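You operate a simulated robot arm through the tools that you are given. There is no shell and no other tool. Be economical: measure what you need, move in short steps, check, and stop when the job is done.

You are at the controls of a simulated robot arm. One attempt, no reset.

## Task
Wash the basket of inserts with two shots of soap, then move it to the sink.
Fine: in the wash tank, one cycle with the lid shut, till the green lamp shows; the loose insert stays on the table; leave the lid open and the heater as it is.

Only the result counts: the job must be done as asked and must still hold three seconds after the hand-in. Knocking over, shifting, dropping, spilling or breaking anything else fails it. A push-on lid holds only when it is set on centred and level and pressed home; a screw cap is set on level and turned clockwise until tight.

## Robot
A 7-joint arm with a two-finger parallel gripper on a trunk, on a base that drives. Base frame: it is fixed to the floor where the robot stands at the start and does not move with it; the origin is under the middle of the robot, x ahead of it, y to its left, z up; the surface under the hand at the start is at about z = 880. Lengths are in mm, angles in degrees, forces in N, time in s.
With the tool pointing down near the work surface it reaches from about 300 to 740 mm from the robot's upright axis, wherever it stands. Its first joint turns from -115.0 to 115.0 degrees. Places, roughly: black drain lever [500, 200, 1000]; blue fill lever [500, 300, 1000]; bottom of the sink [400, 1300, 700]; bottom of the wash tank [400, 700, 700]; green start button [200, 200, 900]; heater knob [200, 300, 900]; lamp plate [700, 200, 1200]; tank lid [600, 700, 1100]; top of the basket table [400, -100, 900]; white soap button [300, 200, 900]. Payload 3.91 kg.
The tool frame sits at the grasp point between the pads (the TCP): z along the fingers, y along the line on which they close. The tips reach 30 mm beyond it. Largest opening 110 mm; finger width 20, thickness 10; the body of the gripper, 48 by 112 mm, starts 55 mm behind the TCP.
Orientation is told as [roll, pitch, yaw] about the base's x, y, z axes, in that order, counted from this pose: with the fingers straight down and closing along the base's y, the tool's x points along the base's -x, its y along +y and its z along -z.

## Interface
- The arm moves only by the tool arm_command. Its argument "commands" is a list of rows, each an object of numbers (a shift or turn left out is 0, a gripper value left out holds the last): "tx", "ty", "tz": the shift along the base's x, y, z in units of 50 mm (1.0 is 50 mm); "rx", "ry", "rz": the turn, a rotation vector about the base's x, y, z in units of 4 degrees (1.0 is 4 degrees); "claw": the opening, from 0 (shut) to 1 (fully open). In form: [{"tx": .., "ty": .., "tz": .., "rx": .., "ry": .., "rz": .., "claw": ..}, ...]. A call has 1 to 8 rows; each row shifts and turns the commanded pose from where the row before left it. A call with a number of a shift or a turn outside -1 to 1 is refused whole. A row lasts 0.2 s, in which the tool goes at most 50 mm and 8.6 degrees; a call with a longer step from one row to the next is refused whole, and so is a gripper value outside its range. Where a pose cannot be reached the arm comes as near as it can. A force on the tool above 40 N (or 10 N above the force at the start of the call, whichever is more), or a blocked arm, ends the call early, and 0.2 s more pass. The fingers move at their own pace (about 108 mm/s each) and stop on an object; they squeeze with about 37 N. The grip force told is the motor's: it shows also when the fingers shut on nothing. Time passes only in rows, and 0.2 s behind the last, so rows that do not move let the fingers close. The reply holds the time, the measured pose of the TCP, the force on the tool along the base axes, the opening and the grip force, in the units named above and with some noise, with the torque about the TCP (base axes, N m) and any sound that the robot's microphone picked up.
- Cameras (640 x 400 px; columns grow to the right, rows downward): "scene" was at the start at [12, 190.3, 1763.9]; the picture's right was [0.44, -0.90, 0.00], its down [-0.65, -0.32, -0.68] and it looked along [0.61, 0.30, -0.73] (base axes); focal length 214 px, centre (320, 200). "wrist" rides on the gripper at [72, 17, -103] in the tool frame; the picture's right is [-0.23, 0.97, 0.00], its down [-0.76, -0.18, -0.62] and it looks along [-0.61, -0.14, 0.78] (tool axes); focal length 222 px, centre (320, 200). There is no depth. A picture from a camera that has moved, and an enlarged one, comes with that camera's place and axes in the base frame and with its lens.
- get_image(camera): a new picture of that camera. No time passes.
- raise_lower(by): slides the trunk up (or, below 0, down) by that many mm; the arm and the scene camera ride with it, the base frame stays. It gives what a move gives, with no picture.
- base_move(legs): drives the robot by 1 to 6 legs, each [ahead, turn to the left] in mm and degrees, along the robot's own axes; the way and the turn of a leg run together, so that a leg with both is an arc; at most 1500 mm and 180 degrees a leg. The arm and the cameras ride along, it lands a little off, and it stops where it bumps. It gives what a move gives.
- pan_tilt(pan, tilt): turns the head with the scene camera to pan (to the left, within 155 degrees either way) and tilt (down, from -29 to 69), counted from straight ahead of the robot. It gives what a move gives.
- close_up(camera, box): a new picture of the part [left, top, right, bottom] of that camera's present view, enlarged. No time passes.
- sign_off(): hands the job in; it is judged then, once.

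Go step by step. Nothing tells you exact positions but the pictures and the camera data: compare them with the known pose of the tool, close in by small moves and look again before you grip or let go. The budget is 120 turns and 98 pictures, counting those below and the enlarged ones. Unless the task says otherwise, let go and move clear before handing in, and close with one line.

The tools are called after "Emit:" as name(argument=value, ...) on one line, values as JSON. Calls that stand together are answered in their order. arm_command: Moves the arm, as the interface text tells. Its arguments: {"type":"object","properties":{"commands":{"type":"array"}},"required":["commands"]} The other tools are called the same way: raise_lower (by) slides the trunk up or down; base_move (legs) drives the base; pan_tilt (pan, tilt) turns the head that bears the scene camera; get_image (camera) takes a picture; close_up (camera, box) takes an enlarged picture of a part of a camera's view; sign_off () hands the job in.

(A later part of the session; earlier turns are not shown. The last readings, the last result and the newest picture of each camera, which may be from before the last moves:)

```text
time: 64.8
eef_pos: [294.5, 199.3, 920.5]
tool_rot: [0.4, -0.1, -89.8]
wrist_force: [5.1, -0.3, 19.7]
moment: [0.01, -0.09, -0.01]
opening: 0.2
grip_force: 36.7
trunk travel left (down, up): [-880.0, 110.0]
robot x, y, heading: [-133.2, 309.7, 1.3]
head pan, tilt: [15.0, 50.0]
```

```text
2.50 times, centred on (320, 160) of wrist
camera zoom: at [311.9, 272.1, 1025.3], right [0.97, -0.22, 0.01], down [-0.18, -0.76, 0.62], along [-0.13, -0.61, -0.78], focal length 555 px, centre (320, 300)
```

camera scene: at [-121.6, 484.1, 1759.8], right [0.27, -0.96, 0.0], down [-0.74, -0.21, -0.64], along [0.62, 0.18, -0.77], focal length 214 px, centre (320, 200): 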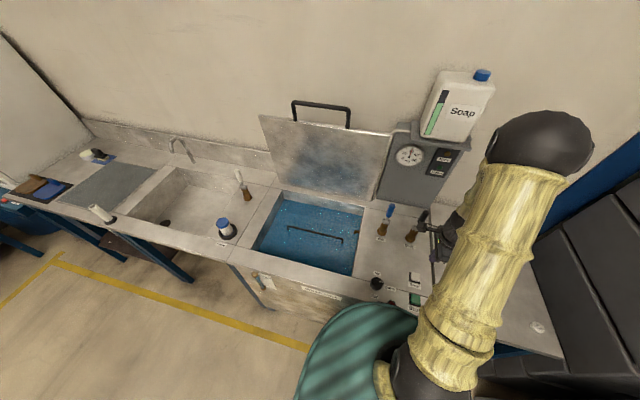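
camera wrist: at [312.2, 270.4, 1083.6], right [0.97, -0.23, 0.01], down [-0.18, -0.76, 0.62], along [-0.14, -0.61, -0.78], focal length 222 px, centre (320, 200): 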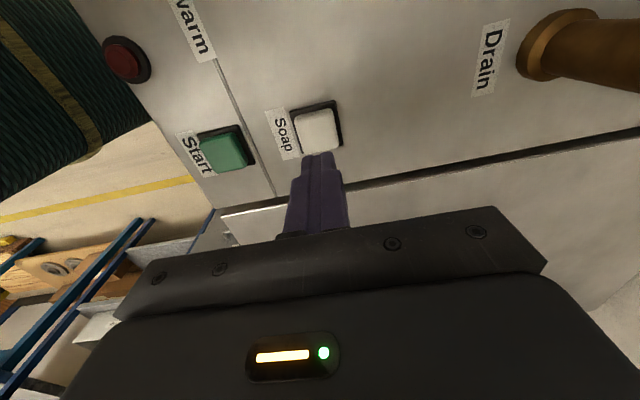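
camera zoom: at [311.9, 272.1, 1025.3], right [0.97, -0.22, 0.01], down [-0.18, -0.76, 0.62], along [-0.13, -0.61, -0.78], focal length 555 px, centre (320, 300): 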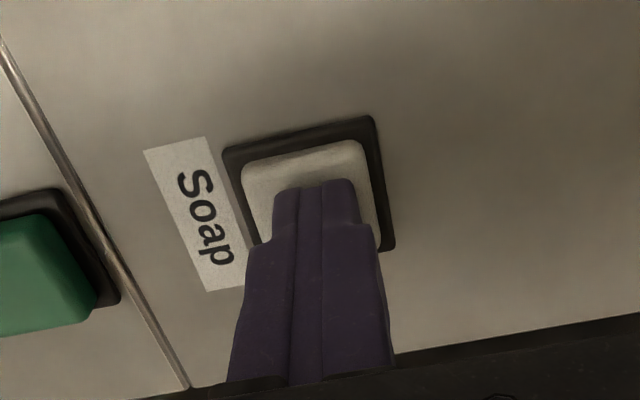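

One click was heard, so that's shot one. I'll release fully, check the soap bottle and tank, then press again.

Emit:
arm_command(commands=[{"tz": 0.25}, {"tz": 0.25}, {}, {}, {}, {}, {}, {}])

Emit:
close_up(camera="scene", box=[240, 50, 520, 300])

```text
time: 66.7
eef_pos: [294.7, 202.2, 946.4]
tool_rot: [0.3, 0.1, -89.7]
wrist_force: [0.9, -0.2, -0.5]
moment: [0.0, 0.03, 0.01]
opening: 0.0
grip_force: 36.8
trunk travel left (down, up): [-880.0, 110.0]
robot x, y, heading: [-134.3, 310.9, 1.0]
head pan, tilt: [15.0, 50.0]
```

```text
1.60 times, centred on (380, 175) of scene
camera zoom: at [-121.1, 485.6, 1759.6], right [0.27, -0.96, 0.0], down [-0.74, -0.21, -0.64], along [0.62, 0.18, -0.77], focal length 343 px, centre (224, 240)
```

zoom: 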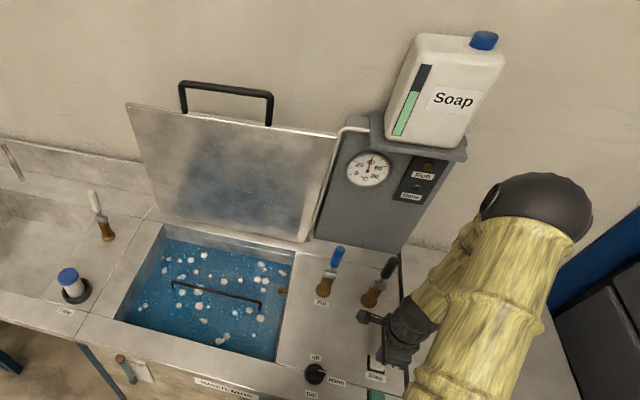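

Suds appear in the tank, so the shot was dispensed. Second press, the same depth.

Emit:
arm_command(commands=[{"tz": -0.2}, {"tz": -0.18}, {"tz": -0.06}, {}])

```text
time: 67.7
eef_pos: [296.4, 201.2, 923.3]
tool_rot: [0.4, -0.1, -89.9]
wrist_force: [0.9, -0.5, 6.7]
moment: [0.01, 0.0, -0.03]
opening: 0.0
grip_force: 37.3
trunk travel left (down, up): [-880.0, 110.0]
robot x, y, heading: [-136.6, 310.2, 0.9]
head pan, tilt: [15.0, 50.0]
heard: click
```

The second click was heard, so both shots are in. I'll raise the hand and reposition the robot in front of the tank, at about (−60, 690), to work the lid.

Emit:
arm_command(commands=[{"tz": 0.5}, {"tz": 0.9}, {"tz": 0.9}, {"tz": 0.9}, {"tz": 0.9}, {"tz": 0.9}, {"tz": 0.9}, {"tz": 0.9}])

Emit:
base_move(legs=[[0, -41], [-460, 0], [0, 52], [430, 0], [0, -12]])

Emit:
pan_tilt(pan=0, tilt=35)

Emit:
get_image(camera="scene")

Emit:
get_image(camera="wrist")

```text
time: 69.5
eef_pos: [297.2, 200.3, 1264.0]
tool_rot: [0.3, 0.0, -90.0]
wrist_force: [-1.0, -0.1, -0.7]
moment: [0.03, 0.0, 0.01]
opening: 0.0
grip_force: 37.3
trunk travel left (down, up): [-880.0, 110.0]
robot x, y, heading: [-131.7, 311.6, 1.4]
head pan, tilt: [15.0, 50.0]
```

```text
time: 82.3
eef_pos: [355.5, 599.2, 1264.0]
tool_rot: [0.4, 0.1, -89.1]
wrist_force: [-0.5, -0.5, -0.7]
moment: [0.0, 0.0, 0.0]
opening: 0.0
grip_force: 36.4
trunk travel left (down, up): [-880.0, 110.0]
robot x, y, heading: [-78.3, 704.5, 1.5]
head pan, tilt: [15.0, 50.0]
```

```text
time: 83.0
eef_pos: [356.3, 599.2, 1263.9]
tool_rot: [0.4, 0.0, -89.3]
wrist_force: [-0.1, -0.4, -0.1]
moment: [0.03, 0.04, 0.01]
opening: 0.2
grip_force: 37.3
trunk travel left (down, up): [-880.0, 110.0]
robot x, y, heading: [-78.3, 706.4, 1.1]
head pan, tilt: [0.0, 35.0]
```

```text
59 pictures are left
camera scene: at [-52.4, 861.5, 1781.3], right [0.02, -1.0, 0.0], down [-0.57, -0.01, -0.82], along [0.82, 0.02, -0.57], focal length 214 px, centre (320, 200)
```

scene: 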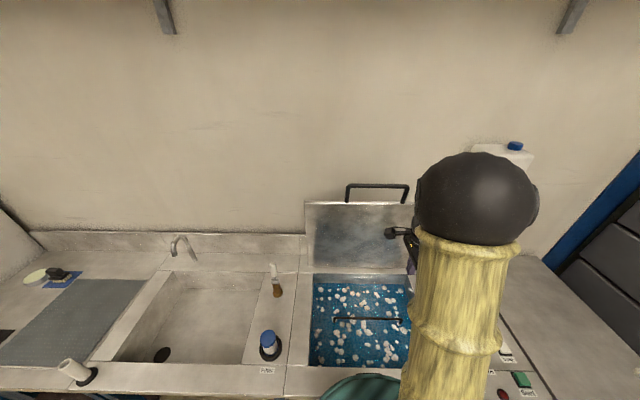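

```text
58 pictures are left
camera wrist: at [371.1, 672.7, 1368.2], right [0.98, -0.22, 0.01], down [-0.17, -0.76, 0.62], along [-0.13, -0.61, -0.78], focal length 222 px, centre (320, 200)
```

wrist: 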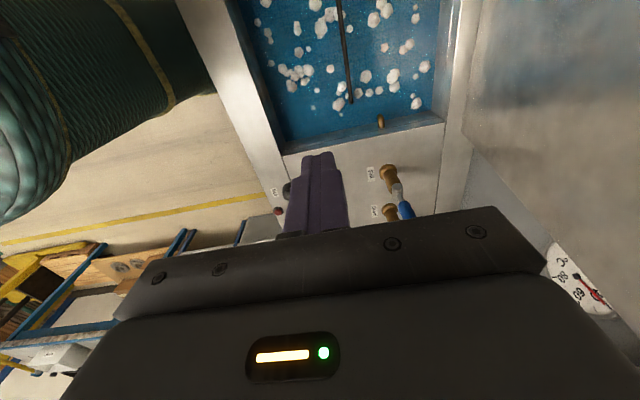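

Bar of the lid handle triangulates to x≈570, z≈1408, y 582–785, with the hinge near x≈600, z≈905. I'll raise the trunk for reach, open the gripper and come over the bar from above.

Emit:
raise_lower(by=105)

Emit:
arm_command(commands=[{"tz": 0.8, "claw": 1}, {"tz": 0.8, "ty": 0.4}, {"tz": 0.8, "ty": 0.5, "tx": 0.4}, {"ty": 0.5, "tx": 0.6}, {"ty": 0.3, "tx": 0.6}, {"tx": 0.6}])

Emit:
get_image(camera="wrist")

Emit:
get_image(camera="scene")

```text
time: 84.4
eef_pos: [355.4, 600.1, 1369.9]
tool_rot: [0.4, 0.0, -89.3]
wrist_force: [0.1, 0.5, -0.4]
moment: [0.0, 0.0, 0.0]
opening: 0.1
grip_force: 37.2
trunk travel left (down, up): [-985.0, 5.0]
robot x, y, heading: [-82.5, 704.2, 1.3]
head pan, tilt: [0.0, 35.0]
```

```text
refused: row 3 steps farther than a row can; nothing moved
```

```text
57 pictures are left
camera wrist: at [371.1, 672.7, 1473.1], right [0.98, -0.22, 0.01], down [-0.17, -0.76, 0.62], along [-0.13, -0.61, -0.78], focal length 222 px, centre (320, 200)
```

wrist: 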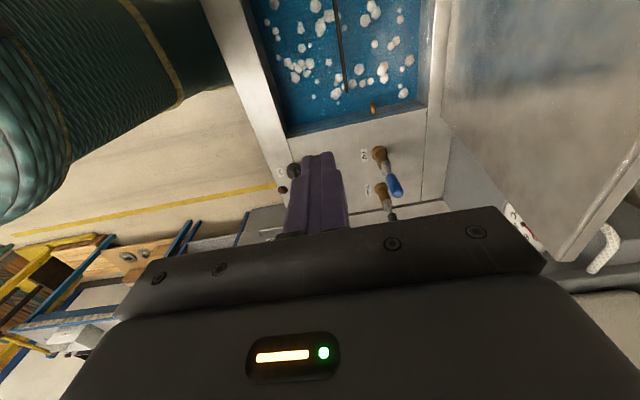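

```text
56 pictures are left
camera scene: at [-52.3, 861.4, 1886.3], right [0.02, -1.0, 0.0], down [-0.57, -0.01, -0.82], along [0.82, 0.02, -0.57], focal length 214 px, centre (320, 200)
```

scene: 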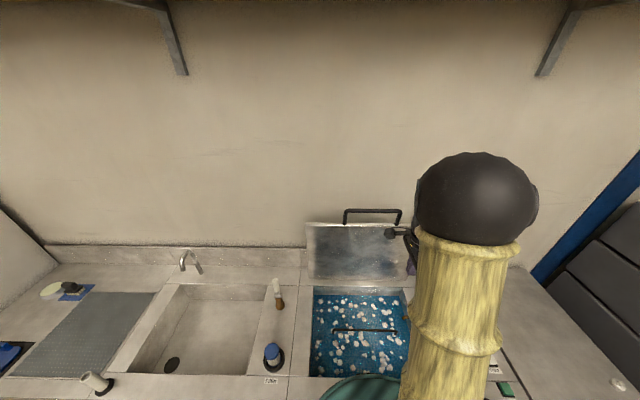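

The second view agrees, with the bar at about (565, 684, 1412). I'll resend the approach with shorter steps.

Emit:
arm_command(commands=[{"tz": 0.8, "claw": 1}, {"tz": 0.8, "ty": 0.4}, {"tz": 0.7, "ty": 0.4, "tx": 0.3}, {"ty": 0.5, "tx": 0.6}, {"ty": 0.3, "tx": 0.7}, {"tx": 0.7}])

Emit:
get_image(camera="wrist")

Emit:
get_image(camera="scene")

```text
time: 85.8
eef_pos: [471.0, 681.1, 1484.2]
tool_rot: [0.1, 0.1, -89.4]
wrist_force: [-0.8, 1.1, 0.4]
moment: [0.0, 0.02, 0.0]
opening: 110.2
grip_force: 0.0
trunk travel left (down, up): [-985.0, 5.0]
robot x, y, heading: [-76.8, 709.5, 1.2]
head pan, tilt: [0.0, 35.0]
```

```text
55 pictures are left
camera wrist: at [487.5, 753.3, 1587.5], right [0.98, -0.22, 0.0], down [-0.17, -0.76, 0.62], along [-0.13, -0.61, -0.78], focal length 222 px, centre (320, 200)
```

wrist: 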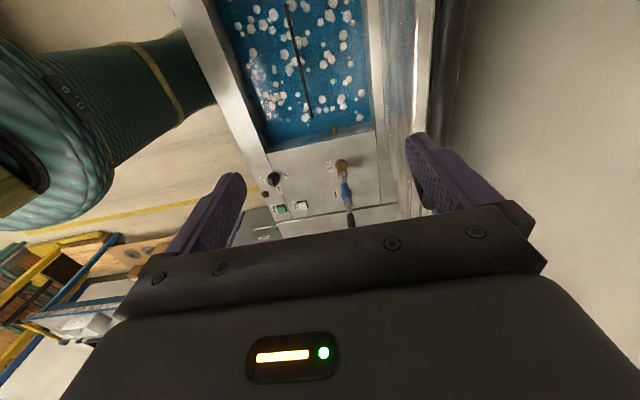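

```text
54 pictures are left
camera scene: at [-49.6, 861.2, 1886.3], right [0.02, -1.0, 0.0], down [-0.58, -0.01, -0.82], along [0.82, 0.02, -0.58], focal length 214 px, centre (320, 200)
```

scene: 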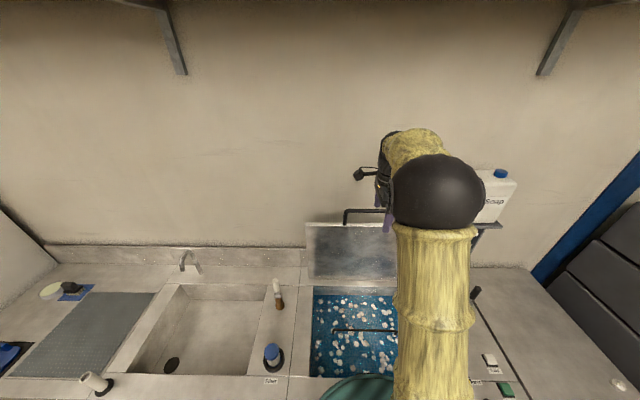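

Emit:
close_up(camera="wrist", box=[360, 0, 520, 200])

```text
2.00 times, centred on (440, 100) of wrist
camera zoom: at [487.5, 753.3, 1587.5], right [0.98, -0.22, 0.0], down [-0.17, -0.76, 0.62], along [-0.13, -0.61, -0.78], focal length 444 px, centre (80, 400)
```

zoom: 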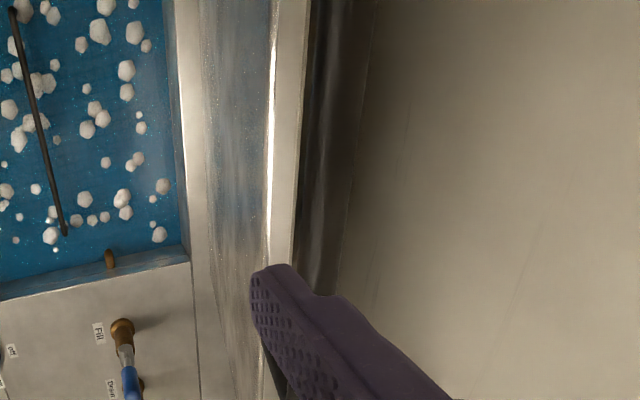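

The bar shows at x≈561–577, directly beyond the right finger. I'll move over it, then down.

Emit:
arm_command(commands=[{"tx": 0.65}, {"tx": 0.65}, {"tx": 0.66}])

Emit:
get_image(camera="wrist")

```text
time: 86.6
eef_pos: [570.2, 679.4, 1482.9]
tool_rot: [0.2, 0.1, -89.3]
wrist_force: [1.3, 0.1, 0.3]
moment: [-0.02, 0.04, 0.0]
opening: 109.9
grip_force: 0.1
trunk travel left (down, up): [-985.0, 5.0]
robot x, y, heading: [-76.3, 704.9, 1.2]
head pan, tilt: [0.0, 35.0]
```

```text
52 pictures are left
camera wrist: at [586.3, 752.5, 1586.8], right [0.98, -0.22, 0.0], down [-0.17, -0.76, 0.62], along [-0.13, -0.61, -0.78], focal length 222 px, centre (320, 200)
```

wrist: 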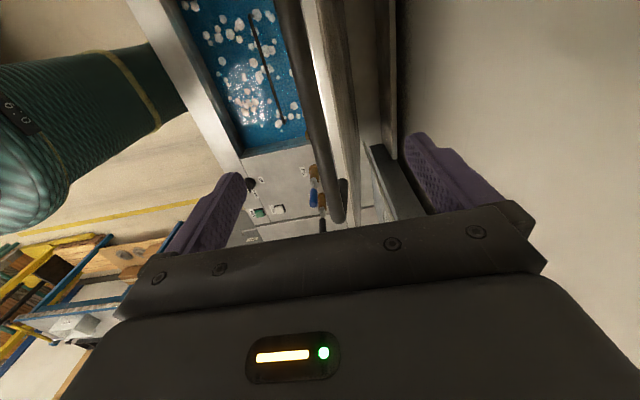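

The bar lies centred between the fingers. I'll go down to it and close.

Emit:
arm_command(commands=[{"tz": -0.5, "tx": 0.06}, {"tz": -0.5}, {"tz": -0.42}, {}])

Emit:
get_image(camera="wrist")

```text
time: 87.6
eef_pos: [571.4, 680.3, 1413.3]
tool_rot: [0.4, 0.2, -89.3]
wrist_force: [0.0, 0.1, -0.4]
moment: [-0.01, 0.01, 0.01]
opening: 110.0
grip_force: 0.1
trunk travel left (down, up): [-985.0, 5.0]
robot x, y, heading: [-78.0, 707.8, 1.3]
head pan, tilt: [0.0, 35.0]
```

```text
51 pictures are left
camera wrist: at [587.5, 752.7, 1516.7], right [0.98, -0.22, 0.01], down [-0.17, -0.76, 0.62], along [-0.13, -0.61, -0.78], focal length 222 px, centre (320, 200)
```

wrist: 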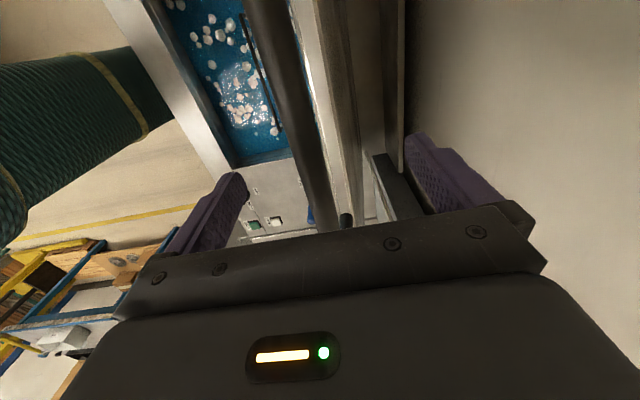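

Emit:
arm_command(commands=[{"claw": 0.3}, {"claw": 0.3}, {"claw": 0.3}, {"claw": 0}, {"claw": 0}])

Emit:
get_image(camera="wrist")

```text
time: 88.8
eef_pos: [570.5, 679.3, 1412.9]
tool_rot: [0.4, 0.2, -89.4]
wrist_force: [0.1, 1.2, 1.1]
moment: [-0.06, -0.04, -0.51]
opening: 15.7
grip_force: 44.8
trunk travel left (down, up): [-985.0, 5.0]
robot x, y, heading: [-78.6, 705.8, 1.1]
head pan, tilt: [0.0, 35.0]
```

```text
50 pictures are left
camera wrist: at [587.5, 752.6, 1517.2], right [0.98, -0.22, 0.01], down [-0.17, -0.76, 0.62], along [-0.13, -0.61, -0.78], focal length 222 px, centre (320, 200)
```

wrist: 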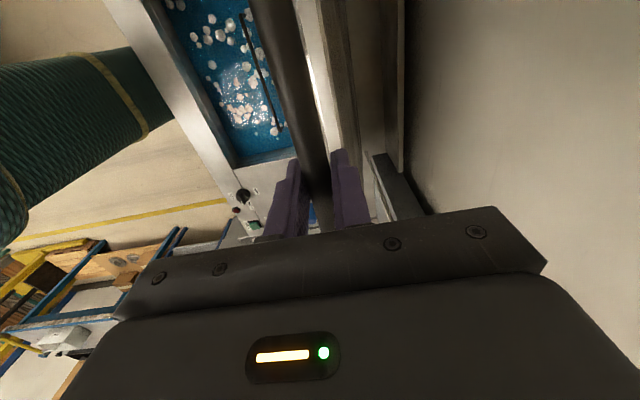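

The bar is held. I'll start closing along the arc about the hinge (605, 900), radius ~509, in small steps, watching the forces.

Emit:
arm_command(commands=[{"tx": -0.35, "tz": -0.036}, {"tx": -0.7, "tz": -0.072}, {"tx": -0.7, "tz": -0.124}])

Emit:
get_image(camera="wrist")

```text
time: 89.6
eef_pos: [488.5, 680.2, 1397.0]
tool_rot: [0.0, 0.0, -89.5]
wrist_force: [9.7, -6.2, -36.0]
moment: [0.04, -0.02, -0.53]
opening: 15.9
grip_force: 44.6
trunk travel left (down, up): [-985.0, 5.0]
robot x, y, heading: [-75.6, 706.2, 1.4]
head pan, tilt: [0.0, 35.0]
```

```text
49 pictures are left
camera wrist: at [505.6, 752.4, 1500.2], right [0.98, -0.22, 0.0], down [-0.17, -0.76, 0.62], along [-0.14, -0.61, -0.78], focal length 222 px, centre (320, 200)
```

wrist: 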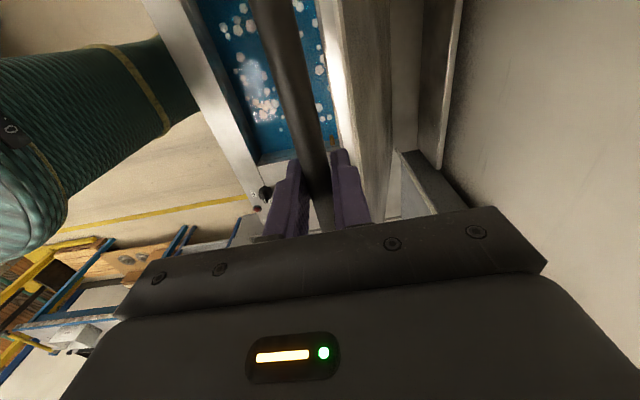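

The lid follows, but it pulls the hand down at 36 N, so my arc runs a bit high. I'll correct downward.

Emit:
arm_command(commands=[{"tz": -0.08}, {}])

```text
time: 90.2
eef_pos: [488.1, 680.2, 1397.0]
tool_rot: [0.2, 0.0, -89.3]
wrist_force: [8.0, -5.7, -23.7]
moment: [-0.97, -0.02, -0.32]
opening: 15.9
grip_force: 45.1
trunk travel left (down, up): [-985.0, 5.0]
robot x, y, heading: [-75.8, 707.6, 1.6]
head pan, tilt: [0.0, 35.0]
```

Emit:
arm_command(commands=[{"tz": -0.12}, {}])

```text
time: 90.8
eef_pos: [484.1, 679.9, 1394.6]
tool_rot: [0.7, 0.1, -89.2]
wrist_force: [-3.6, -5.2, 15.0]
moment: [-0.47, -0.15, -0.3]
opening: 15.8
grip_force: 45.0
trunk travel left (down, up): [-985.0, 5.0]
robot x, y, heading: [-79.0, 707.9, 1.5]
head pan, tilt: [0.0, 35.0]
```

Corrected: the arc fits a hinge at about (636, 905) with radius 513. I'll continue along it.

Emit:
arm_command(commands=[{"tx": -0.84, "tz": -0.21}, {"tx": -0.814, "tz": -0.37}, {}])

```text
time: 91.6
eef_pos: [402.2, 680.6, 1360.7]
tool_rot: [0.2, 0.0, -89.3]
wrist_force: [3.9, -7.2, -12.5]
moment: [0.2, 0.16, -0.31]
opening: 15.7
grip_force: 45.2
trunk travel left (down, up): [-985.0, 5.0]
robot x, y, heading: [-76.6, 708.9, 1.5]
head pan, tilt: [0.0, 35.0]
```

Emit:
arm_command(commands=[{"tx": -0.78, "tz": -0.45}, {"tx": -0.736, "tz": -0.506}, {"tx": -0.692, "tz": -0.57}, {}])

Emit:
get_image(camera="wrist")

Emit:
get_image(camera="scene")

```text
time: 92.6
eef_pos: [291.7, 678.3, 1286.4]
tool_rot: [0.3, 0.1, -89.3]
wrist_force: [7.3, -2.1, -8.6]
moment: [1.06, -0.16, -0.2]
opening: 15.9
grip_force: 45.1
trunk travel left (down, up): [-985.0, 5.0]
robot x, y, heading: [-73.1, 704.5, 1.3]
head pan, tilt: [0.0, 35.0]
```

```text
48 pictures are left
camera wrist: at [307.3, 751.8, 1389.8], right [0.98, -0.21, 0.0], down [-0.17, -0.77, 0.62], along [-0.13, -0.61, -0.78], focal length 222 px, centre (320, 200)
```

wrist: 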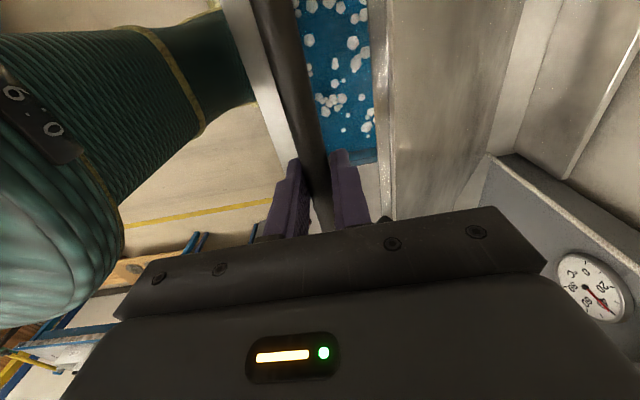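

```text
47 pictures are left
camera scene: at [-50.0, 860.6, 1886.3], right [0.02, -1.0, 0.0], down [-0.57, -0.01, -0.82], along [0.82, 0.02, -0.57], focal length 214 px, centre (320, 200)
```

scene: 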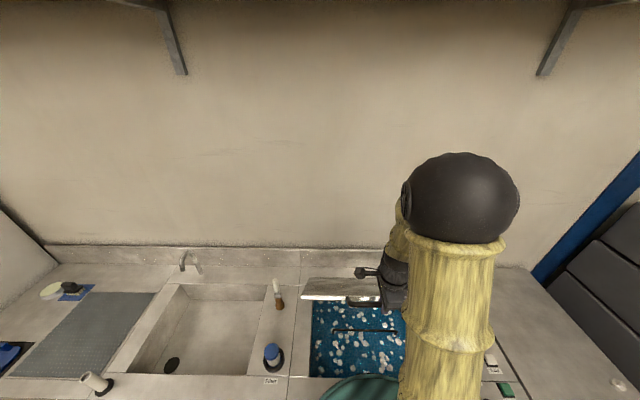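

The lid is half closed and light on the hand. I'll continue step by step, watching reach.

Emit:
arm_command(commands=[{"tx": -0.64, "tz": -0.626}, {"tx": -0.58, "tz": -0.68}, {}])

```text
time: 93.2
eef_pos: [244.9, 679.4, 1237.3]
tool_rot: [-1.6, 0.9, -89.5]
wrist_force: [-25.6, 1.7, 18.7]
moment: [0.51, 0.54, -0.21]
opening: 15.9
grip_force: 45.0
out of reach, approached as far as the arm can: row 2
trunk travel left (down, up): [-985.0, 5.0]
robot x, y, heading: [-73.4, 706.2, 1.6]
head pan, tilt: [0.0, 35.0]
stopped in row 2: the force on the tool passed its limit at 50 N (the readings are from after the stop); the commanded pose is now the measured one
```

The arm is at its near limit with the lid at about 50°. I'll loosen the grip slightly, with the fingers still caging the bar, to see whether the lid stays by itself.

Emit:
arm_command(commands=[{"claw": 0.35}, {"claw": 0.35}, {}, {}])

Emit:
close_up(camera="wrist", box=[220, 80, 420, 260])

```text
time: 94.2
eef_pos: [252.7, 678.0, 1236.6]
tool_rot: [-0.9, 0.4, -89.3]
wrist_force: [0.0, -0.4, 0.1]
moment: [0.01, 0.01, 0.0]
opening: 38.3
grip_force: 0.1
trunk travel left (down, up): [-985.0, 5.0]
robot x, y, heading: [-79.1, 704.6, 1.4]
head pan, tilt: [0.0, 35.0]
```

```text
2.22 times, centred on (320, 170) of wrist
camera zoom: at [270.7, 749.7, 1340.9], right [0.98, -0.21, -0.02], down [-0.16, -0.77, 0.62], along [-0.15, -0.6, -0.79], focal length 494 px, centre (320, 267)
```

zoom: 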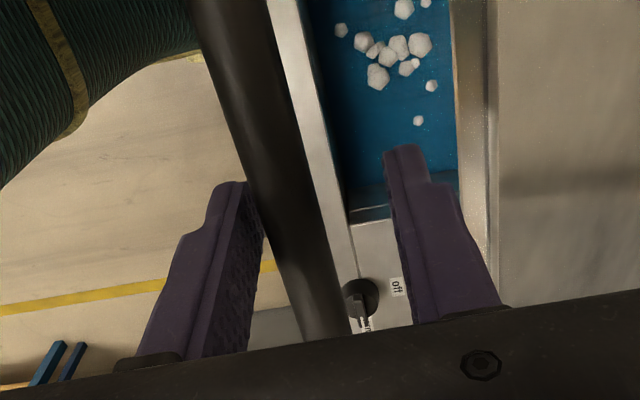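

The tool feels no force and the lid stays put, so the hinge holds by friction. I'll let go, rise, and push the lid down on its outer face at x≈340.

Emit:
arm_command(commands=[{"claw": 0.5}, {"tz": 0.6}, {"tz": 0.8}, {"tz": 0.8}, {"tx": 0.6, "claw": 0}, {"tx": 0.6}, {"tx": 0.6}, {}])

Emit:
get_image(camera="wrist")

Emit:
get_image(camera="scene")

```text
time: 96.0
eef_pos: [341.2, 678.0, 1348.4]
tool_rot: [-1.0, 0.5, -89.3]
wrist_force: [-0.1, -0.3, 1.2]
moment: [0.03, -0.01, -0.02]
opening: 0.0
grip_force: 36.8
trunk travel left (down, up): [-985.0, 5.0]
robot x, y, heading: [-80.2, 702.7, 1.1]
head pan, tilt: [0.0, 35.0]
```

```text
45 pictures are left
camera wrist: at [359.5, 748.9, 1452.1], right [0.98, -0.22, -0.02], down [-0.16, -0.77, 0.62], along [-0.15, -0.6, -0.79], focal length 222 px, centre (320, 200)
```

wrist: 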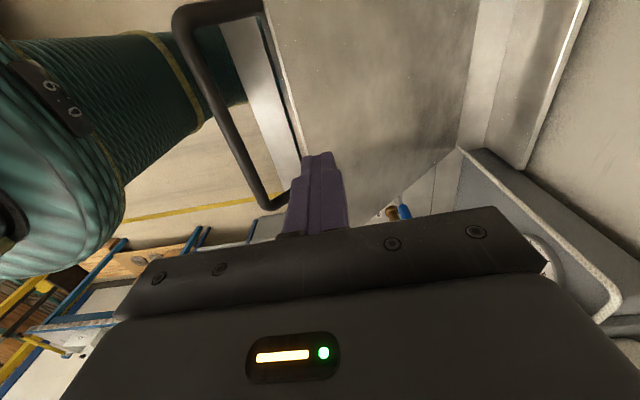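

```text
44 pictures are left
camera scene: at [-54.0, 861.1, 1886.4], right [0.02, -1.0, 0.0], down [-0.57, -0.01, -0.82], along [0.82, 0.02, -0.57], focal length 214 px, centre (320, 200)
```

scene: 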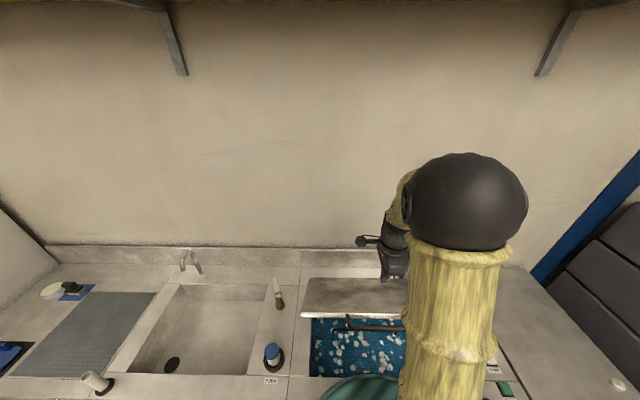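

The lid stays half open, and the closed fingertips are above its outer face. I'll push down steadily.

Emit:
arm_command(commands=[{"tz": -0.9}, {"tz": -0.9}, {"tz": -0.9}, {"tz": -0.5}, {"tz": -0.5}, {"tz": -0.5}])

Emit:
arm_command(commands=[{"tz": -0.5}, {"tz": -0.5}, {"tz": -0.5}, {"tz": -0.5}])

Emit:
get_image(camera="wrist")

```text
time: 97.4
eef_pos: [342.8, 676.4, 1136.7]
tool_rot: [-1.0, 0.6, -89.3]
wrist_force: [-0.8, -0.8, -0.2]
moment: [-0.02, -0.02, 0.01]
opening: 0.1
grip_force: 37.3
trunk travel left (down, up): [-985.0, 5.0]
robot x, y, heading: [-76.3, 702.7, 1.6]
head pan, tilt: [0.0, 35.0]
```

```text
time: 98.4
eef_pos: [342.9, 677.6, 1034.4]
tool_rot: [-0.9, 0.6, -89.3]
wrist_force: [0.3, -0.3, 0.4]
moment: [-0.03, 0.0, -0.01]
opening: 0.0
grip_force: 37.1
trunk travel left (down, up): [-985.0, 5.0]
robot x, y, heading: [-78.9, 705.9, 1.5]
head pan, tilt: [0.0, 35.0]
```

```text
43 pictures are left
camera wrist: at [361.9, 749.8, 1140.0], right [0.98, -0.22, -0.02], down [-0.16, -0.77, 0.62], along [-0.15, -0.6, -0.78], focal length 222 px, centre (320, 200)
```

wrist: 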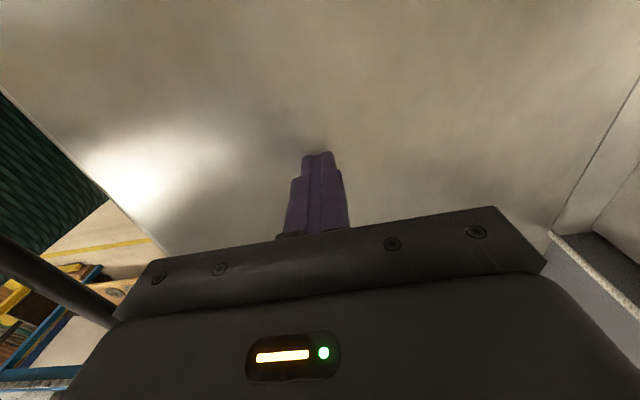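

Emit:
arm_command(commands=[{"tz": -0.5}, {"tz": -0.5}, {"tz": -0.4}])

Emit:
get_image(camera="scene")

```text
time: 99.2
eef_pos: [343.8, 677.4, 965.9]
tool_rot: [-1.0, 0.5, -89.4]
wrist_force: [-0.4, -0.1, -0.2]
moment: [0.02, 0.03, 0.02]
opening: 0.0
grip_force: 37.4
trunk travel left (down, up): [-985.0, 5.0]
robot x, y, heading: [-77.5, 707.9, 1.4]
head pan, tilt: [0.0, 35.0]
```

```text
42 pictures are left
camera scene: at [-51.1, 861.2, 1886.3], right [0.02, -1.0, 0.0], down [-0.57, -0.01, -0.82], along [0.82, 0.02, -0.57], focal length 214 px, centre (320, 200)
```

scene: 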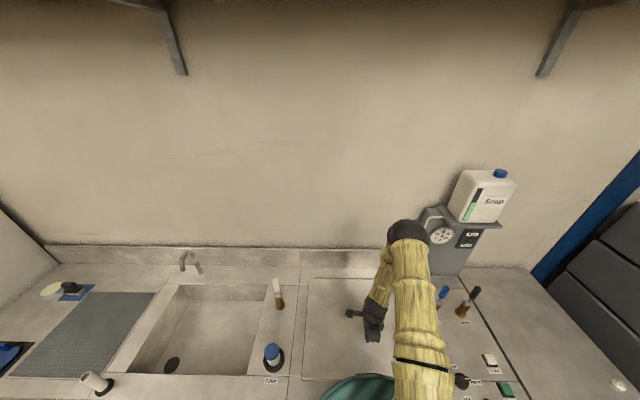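

The lid now lies flat over the tank. I'll press lightly to confirm it is fully down.

Emit:
arm_command(commands=[{"tz": -0.3}, {"tz": -0.15}, {"tz": -0.1}, {"tz": -0.1}, {}])

Emit:
arm_command(commands=[{"tz": -0.1}, {"tz": -0.1}, {"tz": -0.1}, {}])

Emit:
close_up(camera="scene", box=[250, 160, 550, 400])

```text
time: 100.4
eef_pos: [343.0, 678.5, 933.2]
tool_rot: [-1.0, 0.5, -89.3]
wrist_force: [-0.9, 0.2, -0.6]
moment: [-0.04, 0.03, 0.01]
opening: 0.0
grip_force: 36.6
trunk travel left (down, up): [-985.0, 5.0]
robot x, y, heading: [-79.1, 705.3, 1.4]
head pan, tilt: [0.0, 35.0]
```

```text
time: 100.9
eef_pos: [343.4, 676.9, 931.3]
tool_rot: [-0.7, 0.4, -89.3]
wrist_force: [-9.6, 0.4, 33.9]
moment: [-0.32, 0.15, 0.09]
opening: 0.1
grip_force: 37.0
trunk travel left (down, up): [-985.0, 5.0]
robot x, y, heading: [-78.9, 705.6, 1.2]
head pan, tilt: [0.0, 35.0]
stopped in row 2: the force on the tool passed its limit at 48 N (the readings are from after the stop); the commanded pose is now the measured one
```

```text
1.67 times, centred on (400, 280) of scene
camera zoom: at [-55.8, 861.4, 1887.0], right [0.02, -1.0, 0.0], down [-0.57, -0.01, -0.82], along [0.82, 0.02, -0.57], focal length 358 px, centre (187, 67)
```

zoom: 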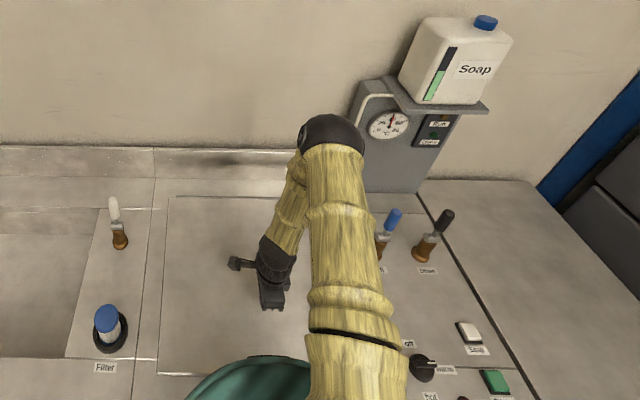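

The lid is shut firmly. Next the start button at (211, 201): I'll rise and move over it.

Emit:
arm_command(commands=[{"tz": 0.9}, {"tz": 0.9}, {"tz": 0.9}, {"ty": -0.9, "tx": -0.2}, {"ty": -0.95, "tx": -0.25}, {"ty": -0.95, "tx": -0.25}, {"ty": -0.95, "tx": -0.25}, {"ty": -0.95, "tx": -0.25}])

Emit:
arm_command(commands=[{"ty": -0.95, "tx": -0.27}, {"ty": -0.95, "tx": -0.27}, {"ty": -0.95, "tx": -0.27}, {"ty": -0.95, "tx": -0.25}, {"ty": -0.95, "tx": -0.25}])

Emit:
get_image(camera="wrist")

```text
time: 102.7
eef_pos: [288.2, 440.3, 1065.0]
tool_rot: [-0.7, 0.6, -89.3]
wrist_force: [0.0, -1.0, 0.1]
moment: [0.03, -0.03, 0.01]
opening: 0.0
grip_force: 37.1
trunk travel left (down, up): [-985.0, 5.0]
robot x, y, heading: [-79.9, 707.2, 1.3]
head pan, tilt: [0.0, 35.0]
```

```text
time: 103.9
eef_pos: [221.9, 203.5, 1063.6]
tool_rot: [-0.7, 0.6, -89.3]
wrist_force: [0.5, -1.0, -0.4]
moment: [0.01, 0.01, 0.04]
opening: 0.2
grip_force: 37.3
trunk travel left (down, up): [-985.0, 5.0]
robot x, y, heading: [-84.4, 706.8, 1.4]
head pan, tilt: [0.0, 35.0]
```

```text
40 pictures are left
camera wrist: at [239.7, 275.9, 1168.5], right [0.98, -0.21, -0.01], down [-0.16, -0.77, 0.62], along [-0.14, -0.6, -0.79], focal length 222 px, centre (320, 200)
```

wrist: 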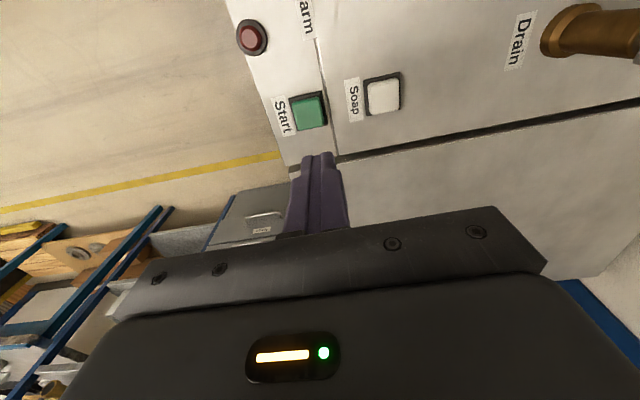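

Start computes to (211, 203). I'll shift 11 mm and lower.

Emit:
arm_command(commands=[{"tx": -0.21, "tz": -0.7}, {"tz": -0.8}, {"tz": -0.8}, {"tz": -0.1}])

Emit:
close_up(camera="wrist", box=[220, 80, 420, 240])

```text
time: 104.9
eef_pos: [210.4, 206.5, 943.4]
tool_rot: [-0.7, 0.5, -89.3]
wrist_force: [-0.1, -0.2, -0.1]
moment: [-0.01, -0.04, 0.0]
opening: 0.0
grip_force: 37.2
trunk travel left (down, up): [-985.0, 5.0]
robot x, y, heading: [-79.2, 705.7, 1.4]
head pan, tilt: [0.0, 35.0]
```

```text
2.50 times, centred on (320, 160) of wrist
camera zoom: at [228.6, 277.9, 1047.3], right [0.98, -0.22, -0.01], down [-0.16, -0.77, 0.62], along [-0.14, -0.6, -0.79], focal length 555 px, centre (320, 300)
```

zoom: 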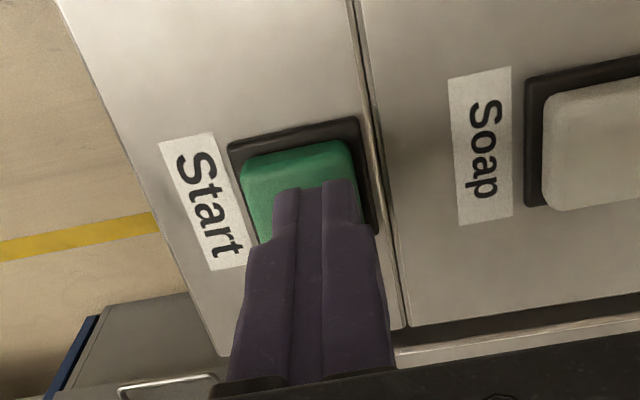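

Emit:
arm_command(commands=[{"tz": -0.2}, {"tz": -0.14}, {"tz": -0.06}, {}])

```text
time: 105.9
eef_pos: [208.9, 205.9, 923.9]
tool_rot: [-0.6, 0.4, -89.3]
wrist_force: [0.3, 1.2, 5.9]
moment: [0.0, -0.05, 0.01]
opening: 0.1
grip_force: 36.9
trunk travel left (down, up): [-985.0, 5.0]
robot x, y, heading: [-78.6, 706.2, 1.6]
head pan, tilt: [0.0, 35.0]
heard: click
```

Click heard. I'll rise and check the lamps.

Emit:
arm_command(commands=[{"tz": 0.4}, {"tz": 0.9}, {"tz": 0.9}, {"tz": 0.9}, {"tz": 0.9}, {"tz": 0.9}])

Emit:
close_up(camera="scene", box=[400, 150, 560, 280])

```text
time: 107.3
eef_pos: [208.7, 206.0, 1171.2]
tool_rot: [-0.7, 0.5, -89.3]
wrist_force: [-0.3, 0.1, 0.9]
moment: [-0.04, -0.03, 0.01]
opening: 0.0
grip_force: 36.9
trunk travel left (down, up): [-985.0, 5.0]
robot x, y, heading: [-76.6, 707.6, 1.3]
head pan, tilt: [0.0, 35.0]
```

```text
3.08 times, centred on (480, 215) of scene
camera zoom: at [-52.9, 862.5, 1886.2], right [0.02, -1.0, 0.0], down [-0.57, -0.01, -0.82], along [0.82, 0.02, -0.57], focal length 660 px, centre (-172, 154)
```

zoom: 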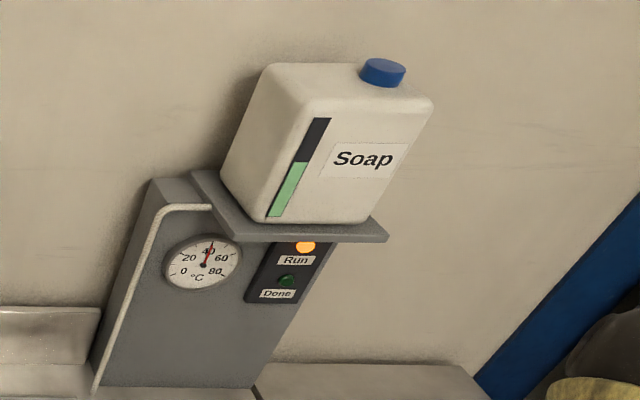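

The Run lamp is lit. While it runs I'll back the robot up about 155 mm so the closed lid's handle is in reach, and look at the handle.

Emit:
base_move(legs=[[-155, 0]])

Emit:
pan_tilt(pan=-15, tilt=52)

Emit:
get_image(camera="scene")

```text
time: 108.9
eef_pos: [49.8, 201.6, 1170.2]
tool_rot: [-0.6, 0.4, -89.2]
wrist_force: [0.2, -0.7, 0.3]
moment: [0.0, -0.05, 0.0]
opening: 0.0
grip_force: 37.3
trunk travel left (down, up): [-985.0, 5.0]
robot x, y, heading: [-233.7, 701.8, 1.5]
head pan, tilt: [0.0, 35.0]
```

```text
time: 109.7
eef_pos: [51.1, 201.0, 1169.9]
tool_rot: [-0.6, 0.6, -89.1]
wrist_force: [-1.0, 0.6, 0.5]
moment: [0.02, 0.03, 0.0]
opening: 0.0
grip_force: 36.8
trunk travel left (down, up): [-985.0, 5.0]
robot x, y, heading: [-236.0, 705.9, 1.4]
head pan, tilt: [-15.0, 52.0]
```

```text
37 pictures are left
camera scene: at [-225.4, 837.8, 1862.0], right [-0.23, -0.97, 0.0], down [-0.77, 0.18, -0.62], along [0.6, -0.14, -0.79], focal length 214 px, centre (320, 200)
```

scene: 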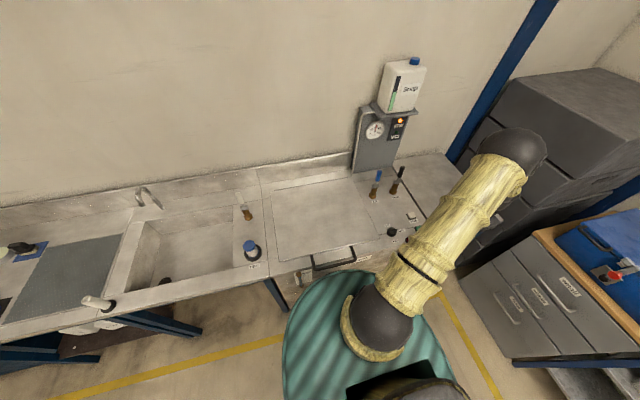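

Emit:
close_up(camera="scene", box=[260, 170, 420, 290])

```text
3.33 times, centred on (340, 230) of scene
camera zoom: at [-225.4, 837.8, 1862.0], right [-0.23, -0.97, 0.0], down [-0.77, 0.18, -0.62], along [0.6, -0.14, -0.79], focal length 715 px, centre (253, 100)
```

zoom: 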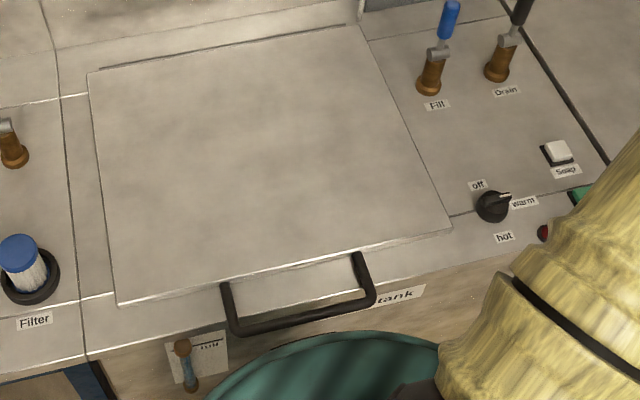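

The bar is at x≈126, y 581–780 and z≈892, close to the counter's front edge at x≈141. The cycle is still running, so I'll move the hand above it and wait.

Emit:
arm_command(commands=[{"ty": 0.95, "tx": 0.3, "claw": 0.6}, {"ty": 0.95, "tx": 0.3}, {"ty": 0.95, "tx": 0.3}, {"ty": 0.95, "tx": 0.3}, {"ty": 0.95, "tx": 0.3}])

Emit:
arm_command(commands=[{"ty": 0.95}, {"ty": 0.95}, {"ty": 0.95}, {"ty": 0.95}, {"ty": 0.95, "tz": -0.3}, {"tz": -0.9}, {"tz": -0.9}, {}])

Emit:
get_image(camera="wrist")

Emit:
close_up(camera="scene", box=[340, 40, 440, 180])

```text
time: 110.9
eef_pos: [127.0, 440.8, 1170.2]
tool_rot: [-0.8, 0.3, -89.2]
wrist_force: [-0.3, 0.6, -0.2]
moment: [-0.03, 0.0, -0.02]
opening: 66.0
grip_force: 0.1
trunk travel left (down, up): [-985.0, 5.0]
robot x, y, heading: [-237.8, 701.5, 1.6]
head pan, tilt: [-15.0, 52.0]
```

```text
time: 112.7
eef_pos: [125.8, 678.4, 1063.7]
tool_rot: [-0.6, 0.6, -89.2]
wrist_force: [0.6, -0.2, -0.3]
moment: [0.0, 0.02, 0.02]
opening: 66.0
grip_force: 0.1
trunk travel left (down, up): [-985.0, 5.0]
robot x, y, heading: [-235.2, 703.6, 1.3]
head pan, tilt: [-15.0, 52.0]
```

```text
35 pictures are left
camera wrist: at [143.3, 749.9, 1167.8], right [0.98, -0.21, -0.01], down [-0.16, -0.77, 0.62], along [-0.14, -0.6, -0.79], focal length 222 px, centre (320, 200)
```

wrist: 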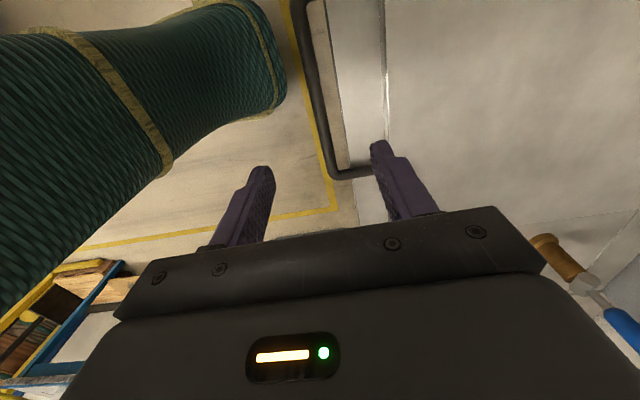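

```text
2.86 times, centred on (390, 110) of scene
camera zoom: at [-226.6, 837.6, 1862.0], right [-0.24, -0.97, 0.0], down [-0.77, 0.19, -0.62], along [0.6, -0.14, -0.79], focal length 613 px, centre (120, 457)
```

zoom: 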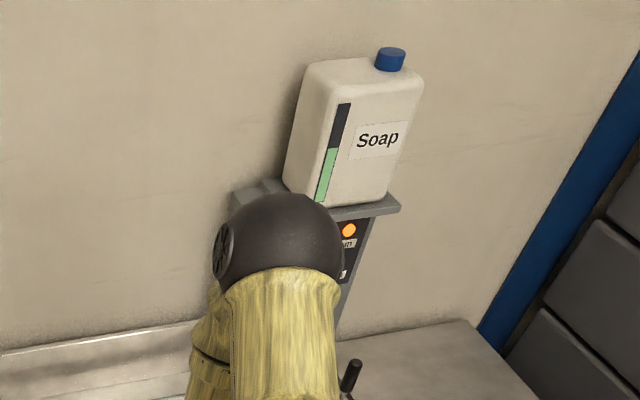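

The bar is centred between the fingers at x≈122. I'll wait for the cycle to end.

Emit:
arm_command(commands=[{"tx": -0.07}, {}, {}, {}, {}, {}, {}, {}])

Emit:
arm_command(commands=[{}, {}, {}, {}, {}, {}, {}, {}])

Emit:
arm_command(commands=[{}, {}, {}, {}, {}, {}, {}, {}])

Emit:
arm_command(commands=[{}, {}, {}, {}, {}, {}, {}, {}])

Emit:
close_up(camera="scene", box=[340, 40, 440, 180])

```text
time: 114.5
eef_pos: [122.7, 677.9, 1065.0]
tool_rot: [-0.7, 0.4, -89.2]
wrist_force: [-0.1, 0.4, -0.2]
moment: [0.01, 0.0, -0.01]
opening: 66.1
grip_force: 0.1
trunk travel left (down, up): [-985.0, 5.0]
robot x, y, heading: [-236.1, 702.1, 1.5]
head pan, tilt: [-15.0, 52.0]
```

```text
time: 116.3
eef_pos: [123.7, 677.8, 1064.1]
tool_rot: [-0.8, 0.4, -89.2]
wrist_force: [-0.4, -0.2, 0.2]
moment: [0.04, 0.01, -0.02]
opening: 65.7
grip_force: 0.0
trunk travel left (down, up): [-985.0, 5.0]
robot x, y, heading: [-233.5, 705.3, 1.5]
head pan, tilt: [-15.0, 52.0]
```

```text
time: 118.1
eef_pos: [123.2, 677.2, 1063.3]
tool_rot: [-0.6, 0.5, -89.2]
wrist_force: [0.3, -0.2, -0.6]
moment: [-0.04, -0.03, 0.03]
opening: 66.0
grip_force: 0.1
trunk travel left (down, up): [-985.0, 5.0]
robot x, y, heading: [-233.6, 702.8, 1.4]
head pan, tilt: [-15.0, 52.0]
```

```text
time: 119.9
eef_pos: [122.5, 676.7, 1063.6]
tool_rot: [-0.7, 0.4, -89.2]
wrist_force: [0.2, 0.1, -0.1]
moment: [0.02, -0.02, 0.0]
opening: 65.9
grip_force: 0.0
trunk travel left (down, up): [-985.0, 5.0]
robot x, y, heading: [-235.6, 703.8, 1.4]
head pan, tilt: [-15.0, 52.0]
```

```text
2.86 times, centred on (390, 110) of scene
camera zoom: at [-225.6, 837.8, 1862.0], right [-0.24, -0.97, 0.0], down [-0.77, 0.19, -0.62], along [0.6, -0.14, -0.79], focal length 613 px, centre (120, 457)
```

zoom: 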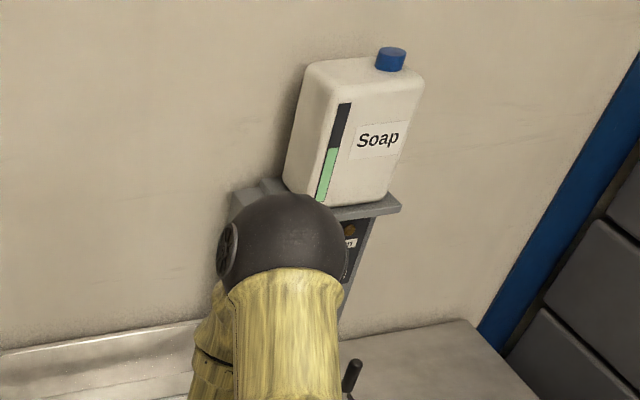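

The Run lamp is off. I'll turn the head to confirm the green Done lamp.

Emit:
pan_tilt(pan=-45, tilt=40)

Emit:
get_image(camera="scene")

```text
time: 120.8
eef_pos: [123.0, 678.3, 1063.5]
tool_rot: [-0.7, 0.4, -89.2]
wrist_force: [-0.2, 0.2, -0.2]
moment: [-0.05, -0.05, 0.0]
opening: 65.8
grip_force: 0.2
trunk travel left (down, up): [-985.0, 5.0]
robot x, y, heading: [-239.5, 705.1, 1.6]
head pan, tilt: [-45.0, 40.0]
```

```text
32 pictures are left
camera scene: at [-236.9, 796.9, 1878.8], right [-0.69, -0.72, 0.0], down [-0.47, 0.44, -0.77], along [0.55, -0.53, -0.64], focal length 214 px, centre (320, 200)
```

scene: 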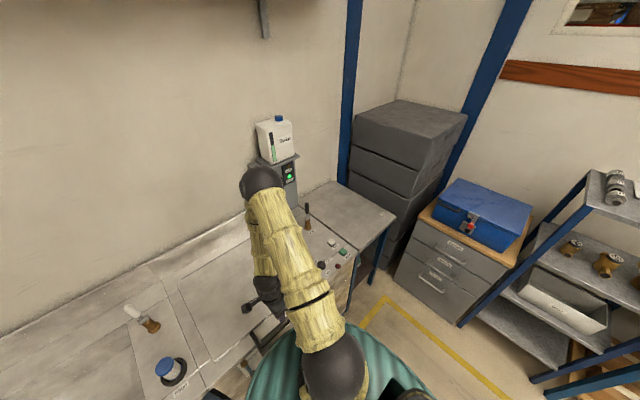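

The green Done lamp is lit. I'll lower to the handle bar.

Emit:
arm_command(commands=[{"tz": -0.7}, {"tz": -0.8}, {"tz": -0.6}, {}])

Emit:
close_up(camera="wrist", box=[200, 40, 440, 240])

```text
time: 121.8
eef_pos: [124.5, 676.2, 959.6]
tool_rot: [-0.6, 0.4, -89.2]
wrist_force: [-0.7, -0.6, 0.6]
moment: [0.0, 0.0, -0.01]
opening: 65.9
grip_force: 0.1
trunk travel left (down, up): [-985.0, 5.0]
robot x, y, heading: [-234.1, 705.7, 1.3]
head pan, tilt: [-45.0, 40.0]
```

```text
2.00 times, centred on (320, 140) of wrist
camera zoom: at [142.1, 748.5, 1064.3], right [0.98, -0.21, -0.01], down [-0.16, -0.77, 0.62], along [-0.14, -0.6, -0.78], focal length 444 px, centre (320, 320)
```

zoom: 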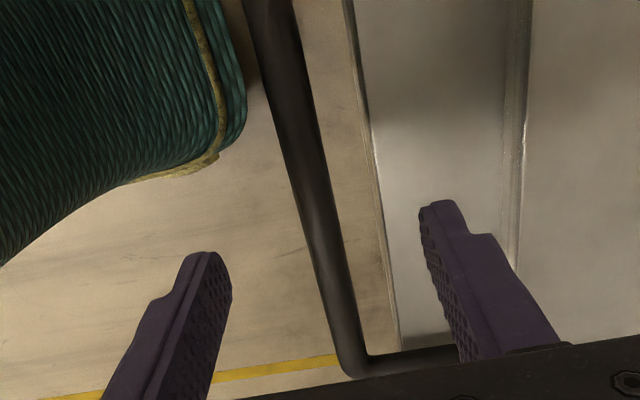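

The bar is at x≈122, with an 18 mm gap to the counter edge. I'll lower so the tips straddle the bar just above counter level, then close.

Emit:
arm_command(commands=[{"tz": -0.5, "tx": -0.04}, {"tz": -0.4}, {"claw": 0.25}, {"claw": 0.25}, {"claw": 0}, {"claw": 0}, {}])

Emit:
close_up(camera="wrist", box=[200, 40, 440, 240])

```text
time: 123.4
eef_pos: [123.6, 677.0, 914.2]
tool_rot: [-0.6, 0.4, -89.3]
wrist_force: [9.2, 0.6, 0.4]
moment: [0.03, -0.32, -0.2]
opening: 15.6
grip_force: 44.5
trunk travel left (down, up): [-985.0, 5.0]
robot x, y, heading: [-234.5, 699.7, 1.4]
head pan, tilt: [-45.0, 40.0]
```

```text
2.00 times, centred on (320, 140) of wrist
camera zoom: at [140.4, 748.3, 1019.0], right [0.98, -0.21, -0.01], down [-0.16, -0.77, 0.62], along [-0.14, -0.6, -0.78], focal length 444 px, centre (320, 320)
```

zoom: 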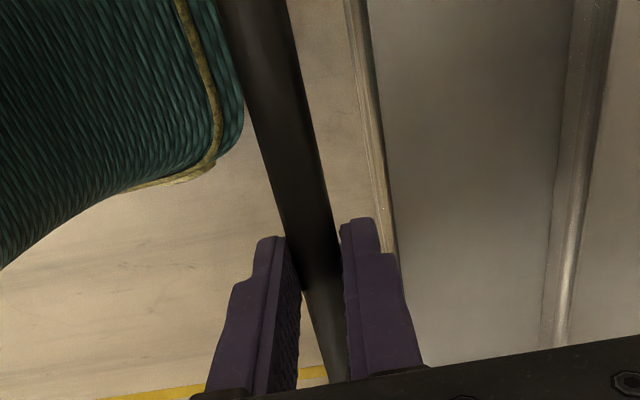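

Held at 15.6 mm. I'll lift along the arc, checking forces early.

Emit:
arm_command(commands=[{"tx": 0.02, "tz": 0.45}, {"tx": 0.02, "tz": 0.45}, {"tx": 0.116, "tz": 0.89}, {}])

```text
time: 124.4
eef_pos: [130.1, 676.2, 1002.6]
tool_rot: [-0.7, 0.3, -89.2]
wrist_force: [15.7, 0.1, -4.7]
moment: [-0.63, -0.12, -0.2]
opening: 15.7
grip_force: 44.7
trunk travel left (down, up): [-985.0, 5.0]
robot x, y, heading: [-233.0, 701.7, 1.3]
head pan, tilt: [-45.0, 40.0]
```

Emit:
arm_command(commands=[{"tx": 0.21, "tz": 0.874}, {"tx": 0.29, "tz": 0.856}, {"tx": 0.344, "tz": 0.828}, {"tx": 0.414, "tz": 0.796}, {}])

Emit:
arm_command(commands=[{"tx": 0.482, "tz": 0.756}, {"tx": 0.546, "tz": 0.712}, {"tx": 0.604, "tz": 0.662}, {}])

```text
time: 125.6
eef_pos: [190.6, 676.3, 1173.4]
tool_rot: [-0.7, 0.5, -89.1]
wrist_force: [-4.1, 0.8, 4.1]
moment: [-0.67, 0.22, -0.24]
opening: 15.5
grip_force: 44.8
trunk travel left (down, up): [-985.0, 5.0]
robot x, y, heading: [-235.3, 703.3, 1.3]
head pan, tilt: [-45.0, 40.0]
```

```text
time: 126.6
eef_pos: [270.6, 676.2, 1277.8]
tool_rot: [-0.6, 0.3, -89.2]
wrist_force: [-14.5, 6.8, 13.7]
moment: [1.03, 0.53, -0.34]
opening: 15.8
grip_force: 44.7
trunk travel left (down, up): [-985.0, 5.0]
robot x, y, heading: [-236.5, 700.0, 1.4]
head pan, tilt: [-45.0, 40.0]
```

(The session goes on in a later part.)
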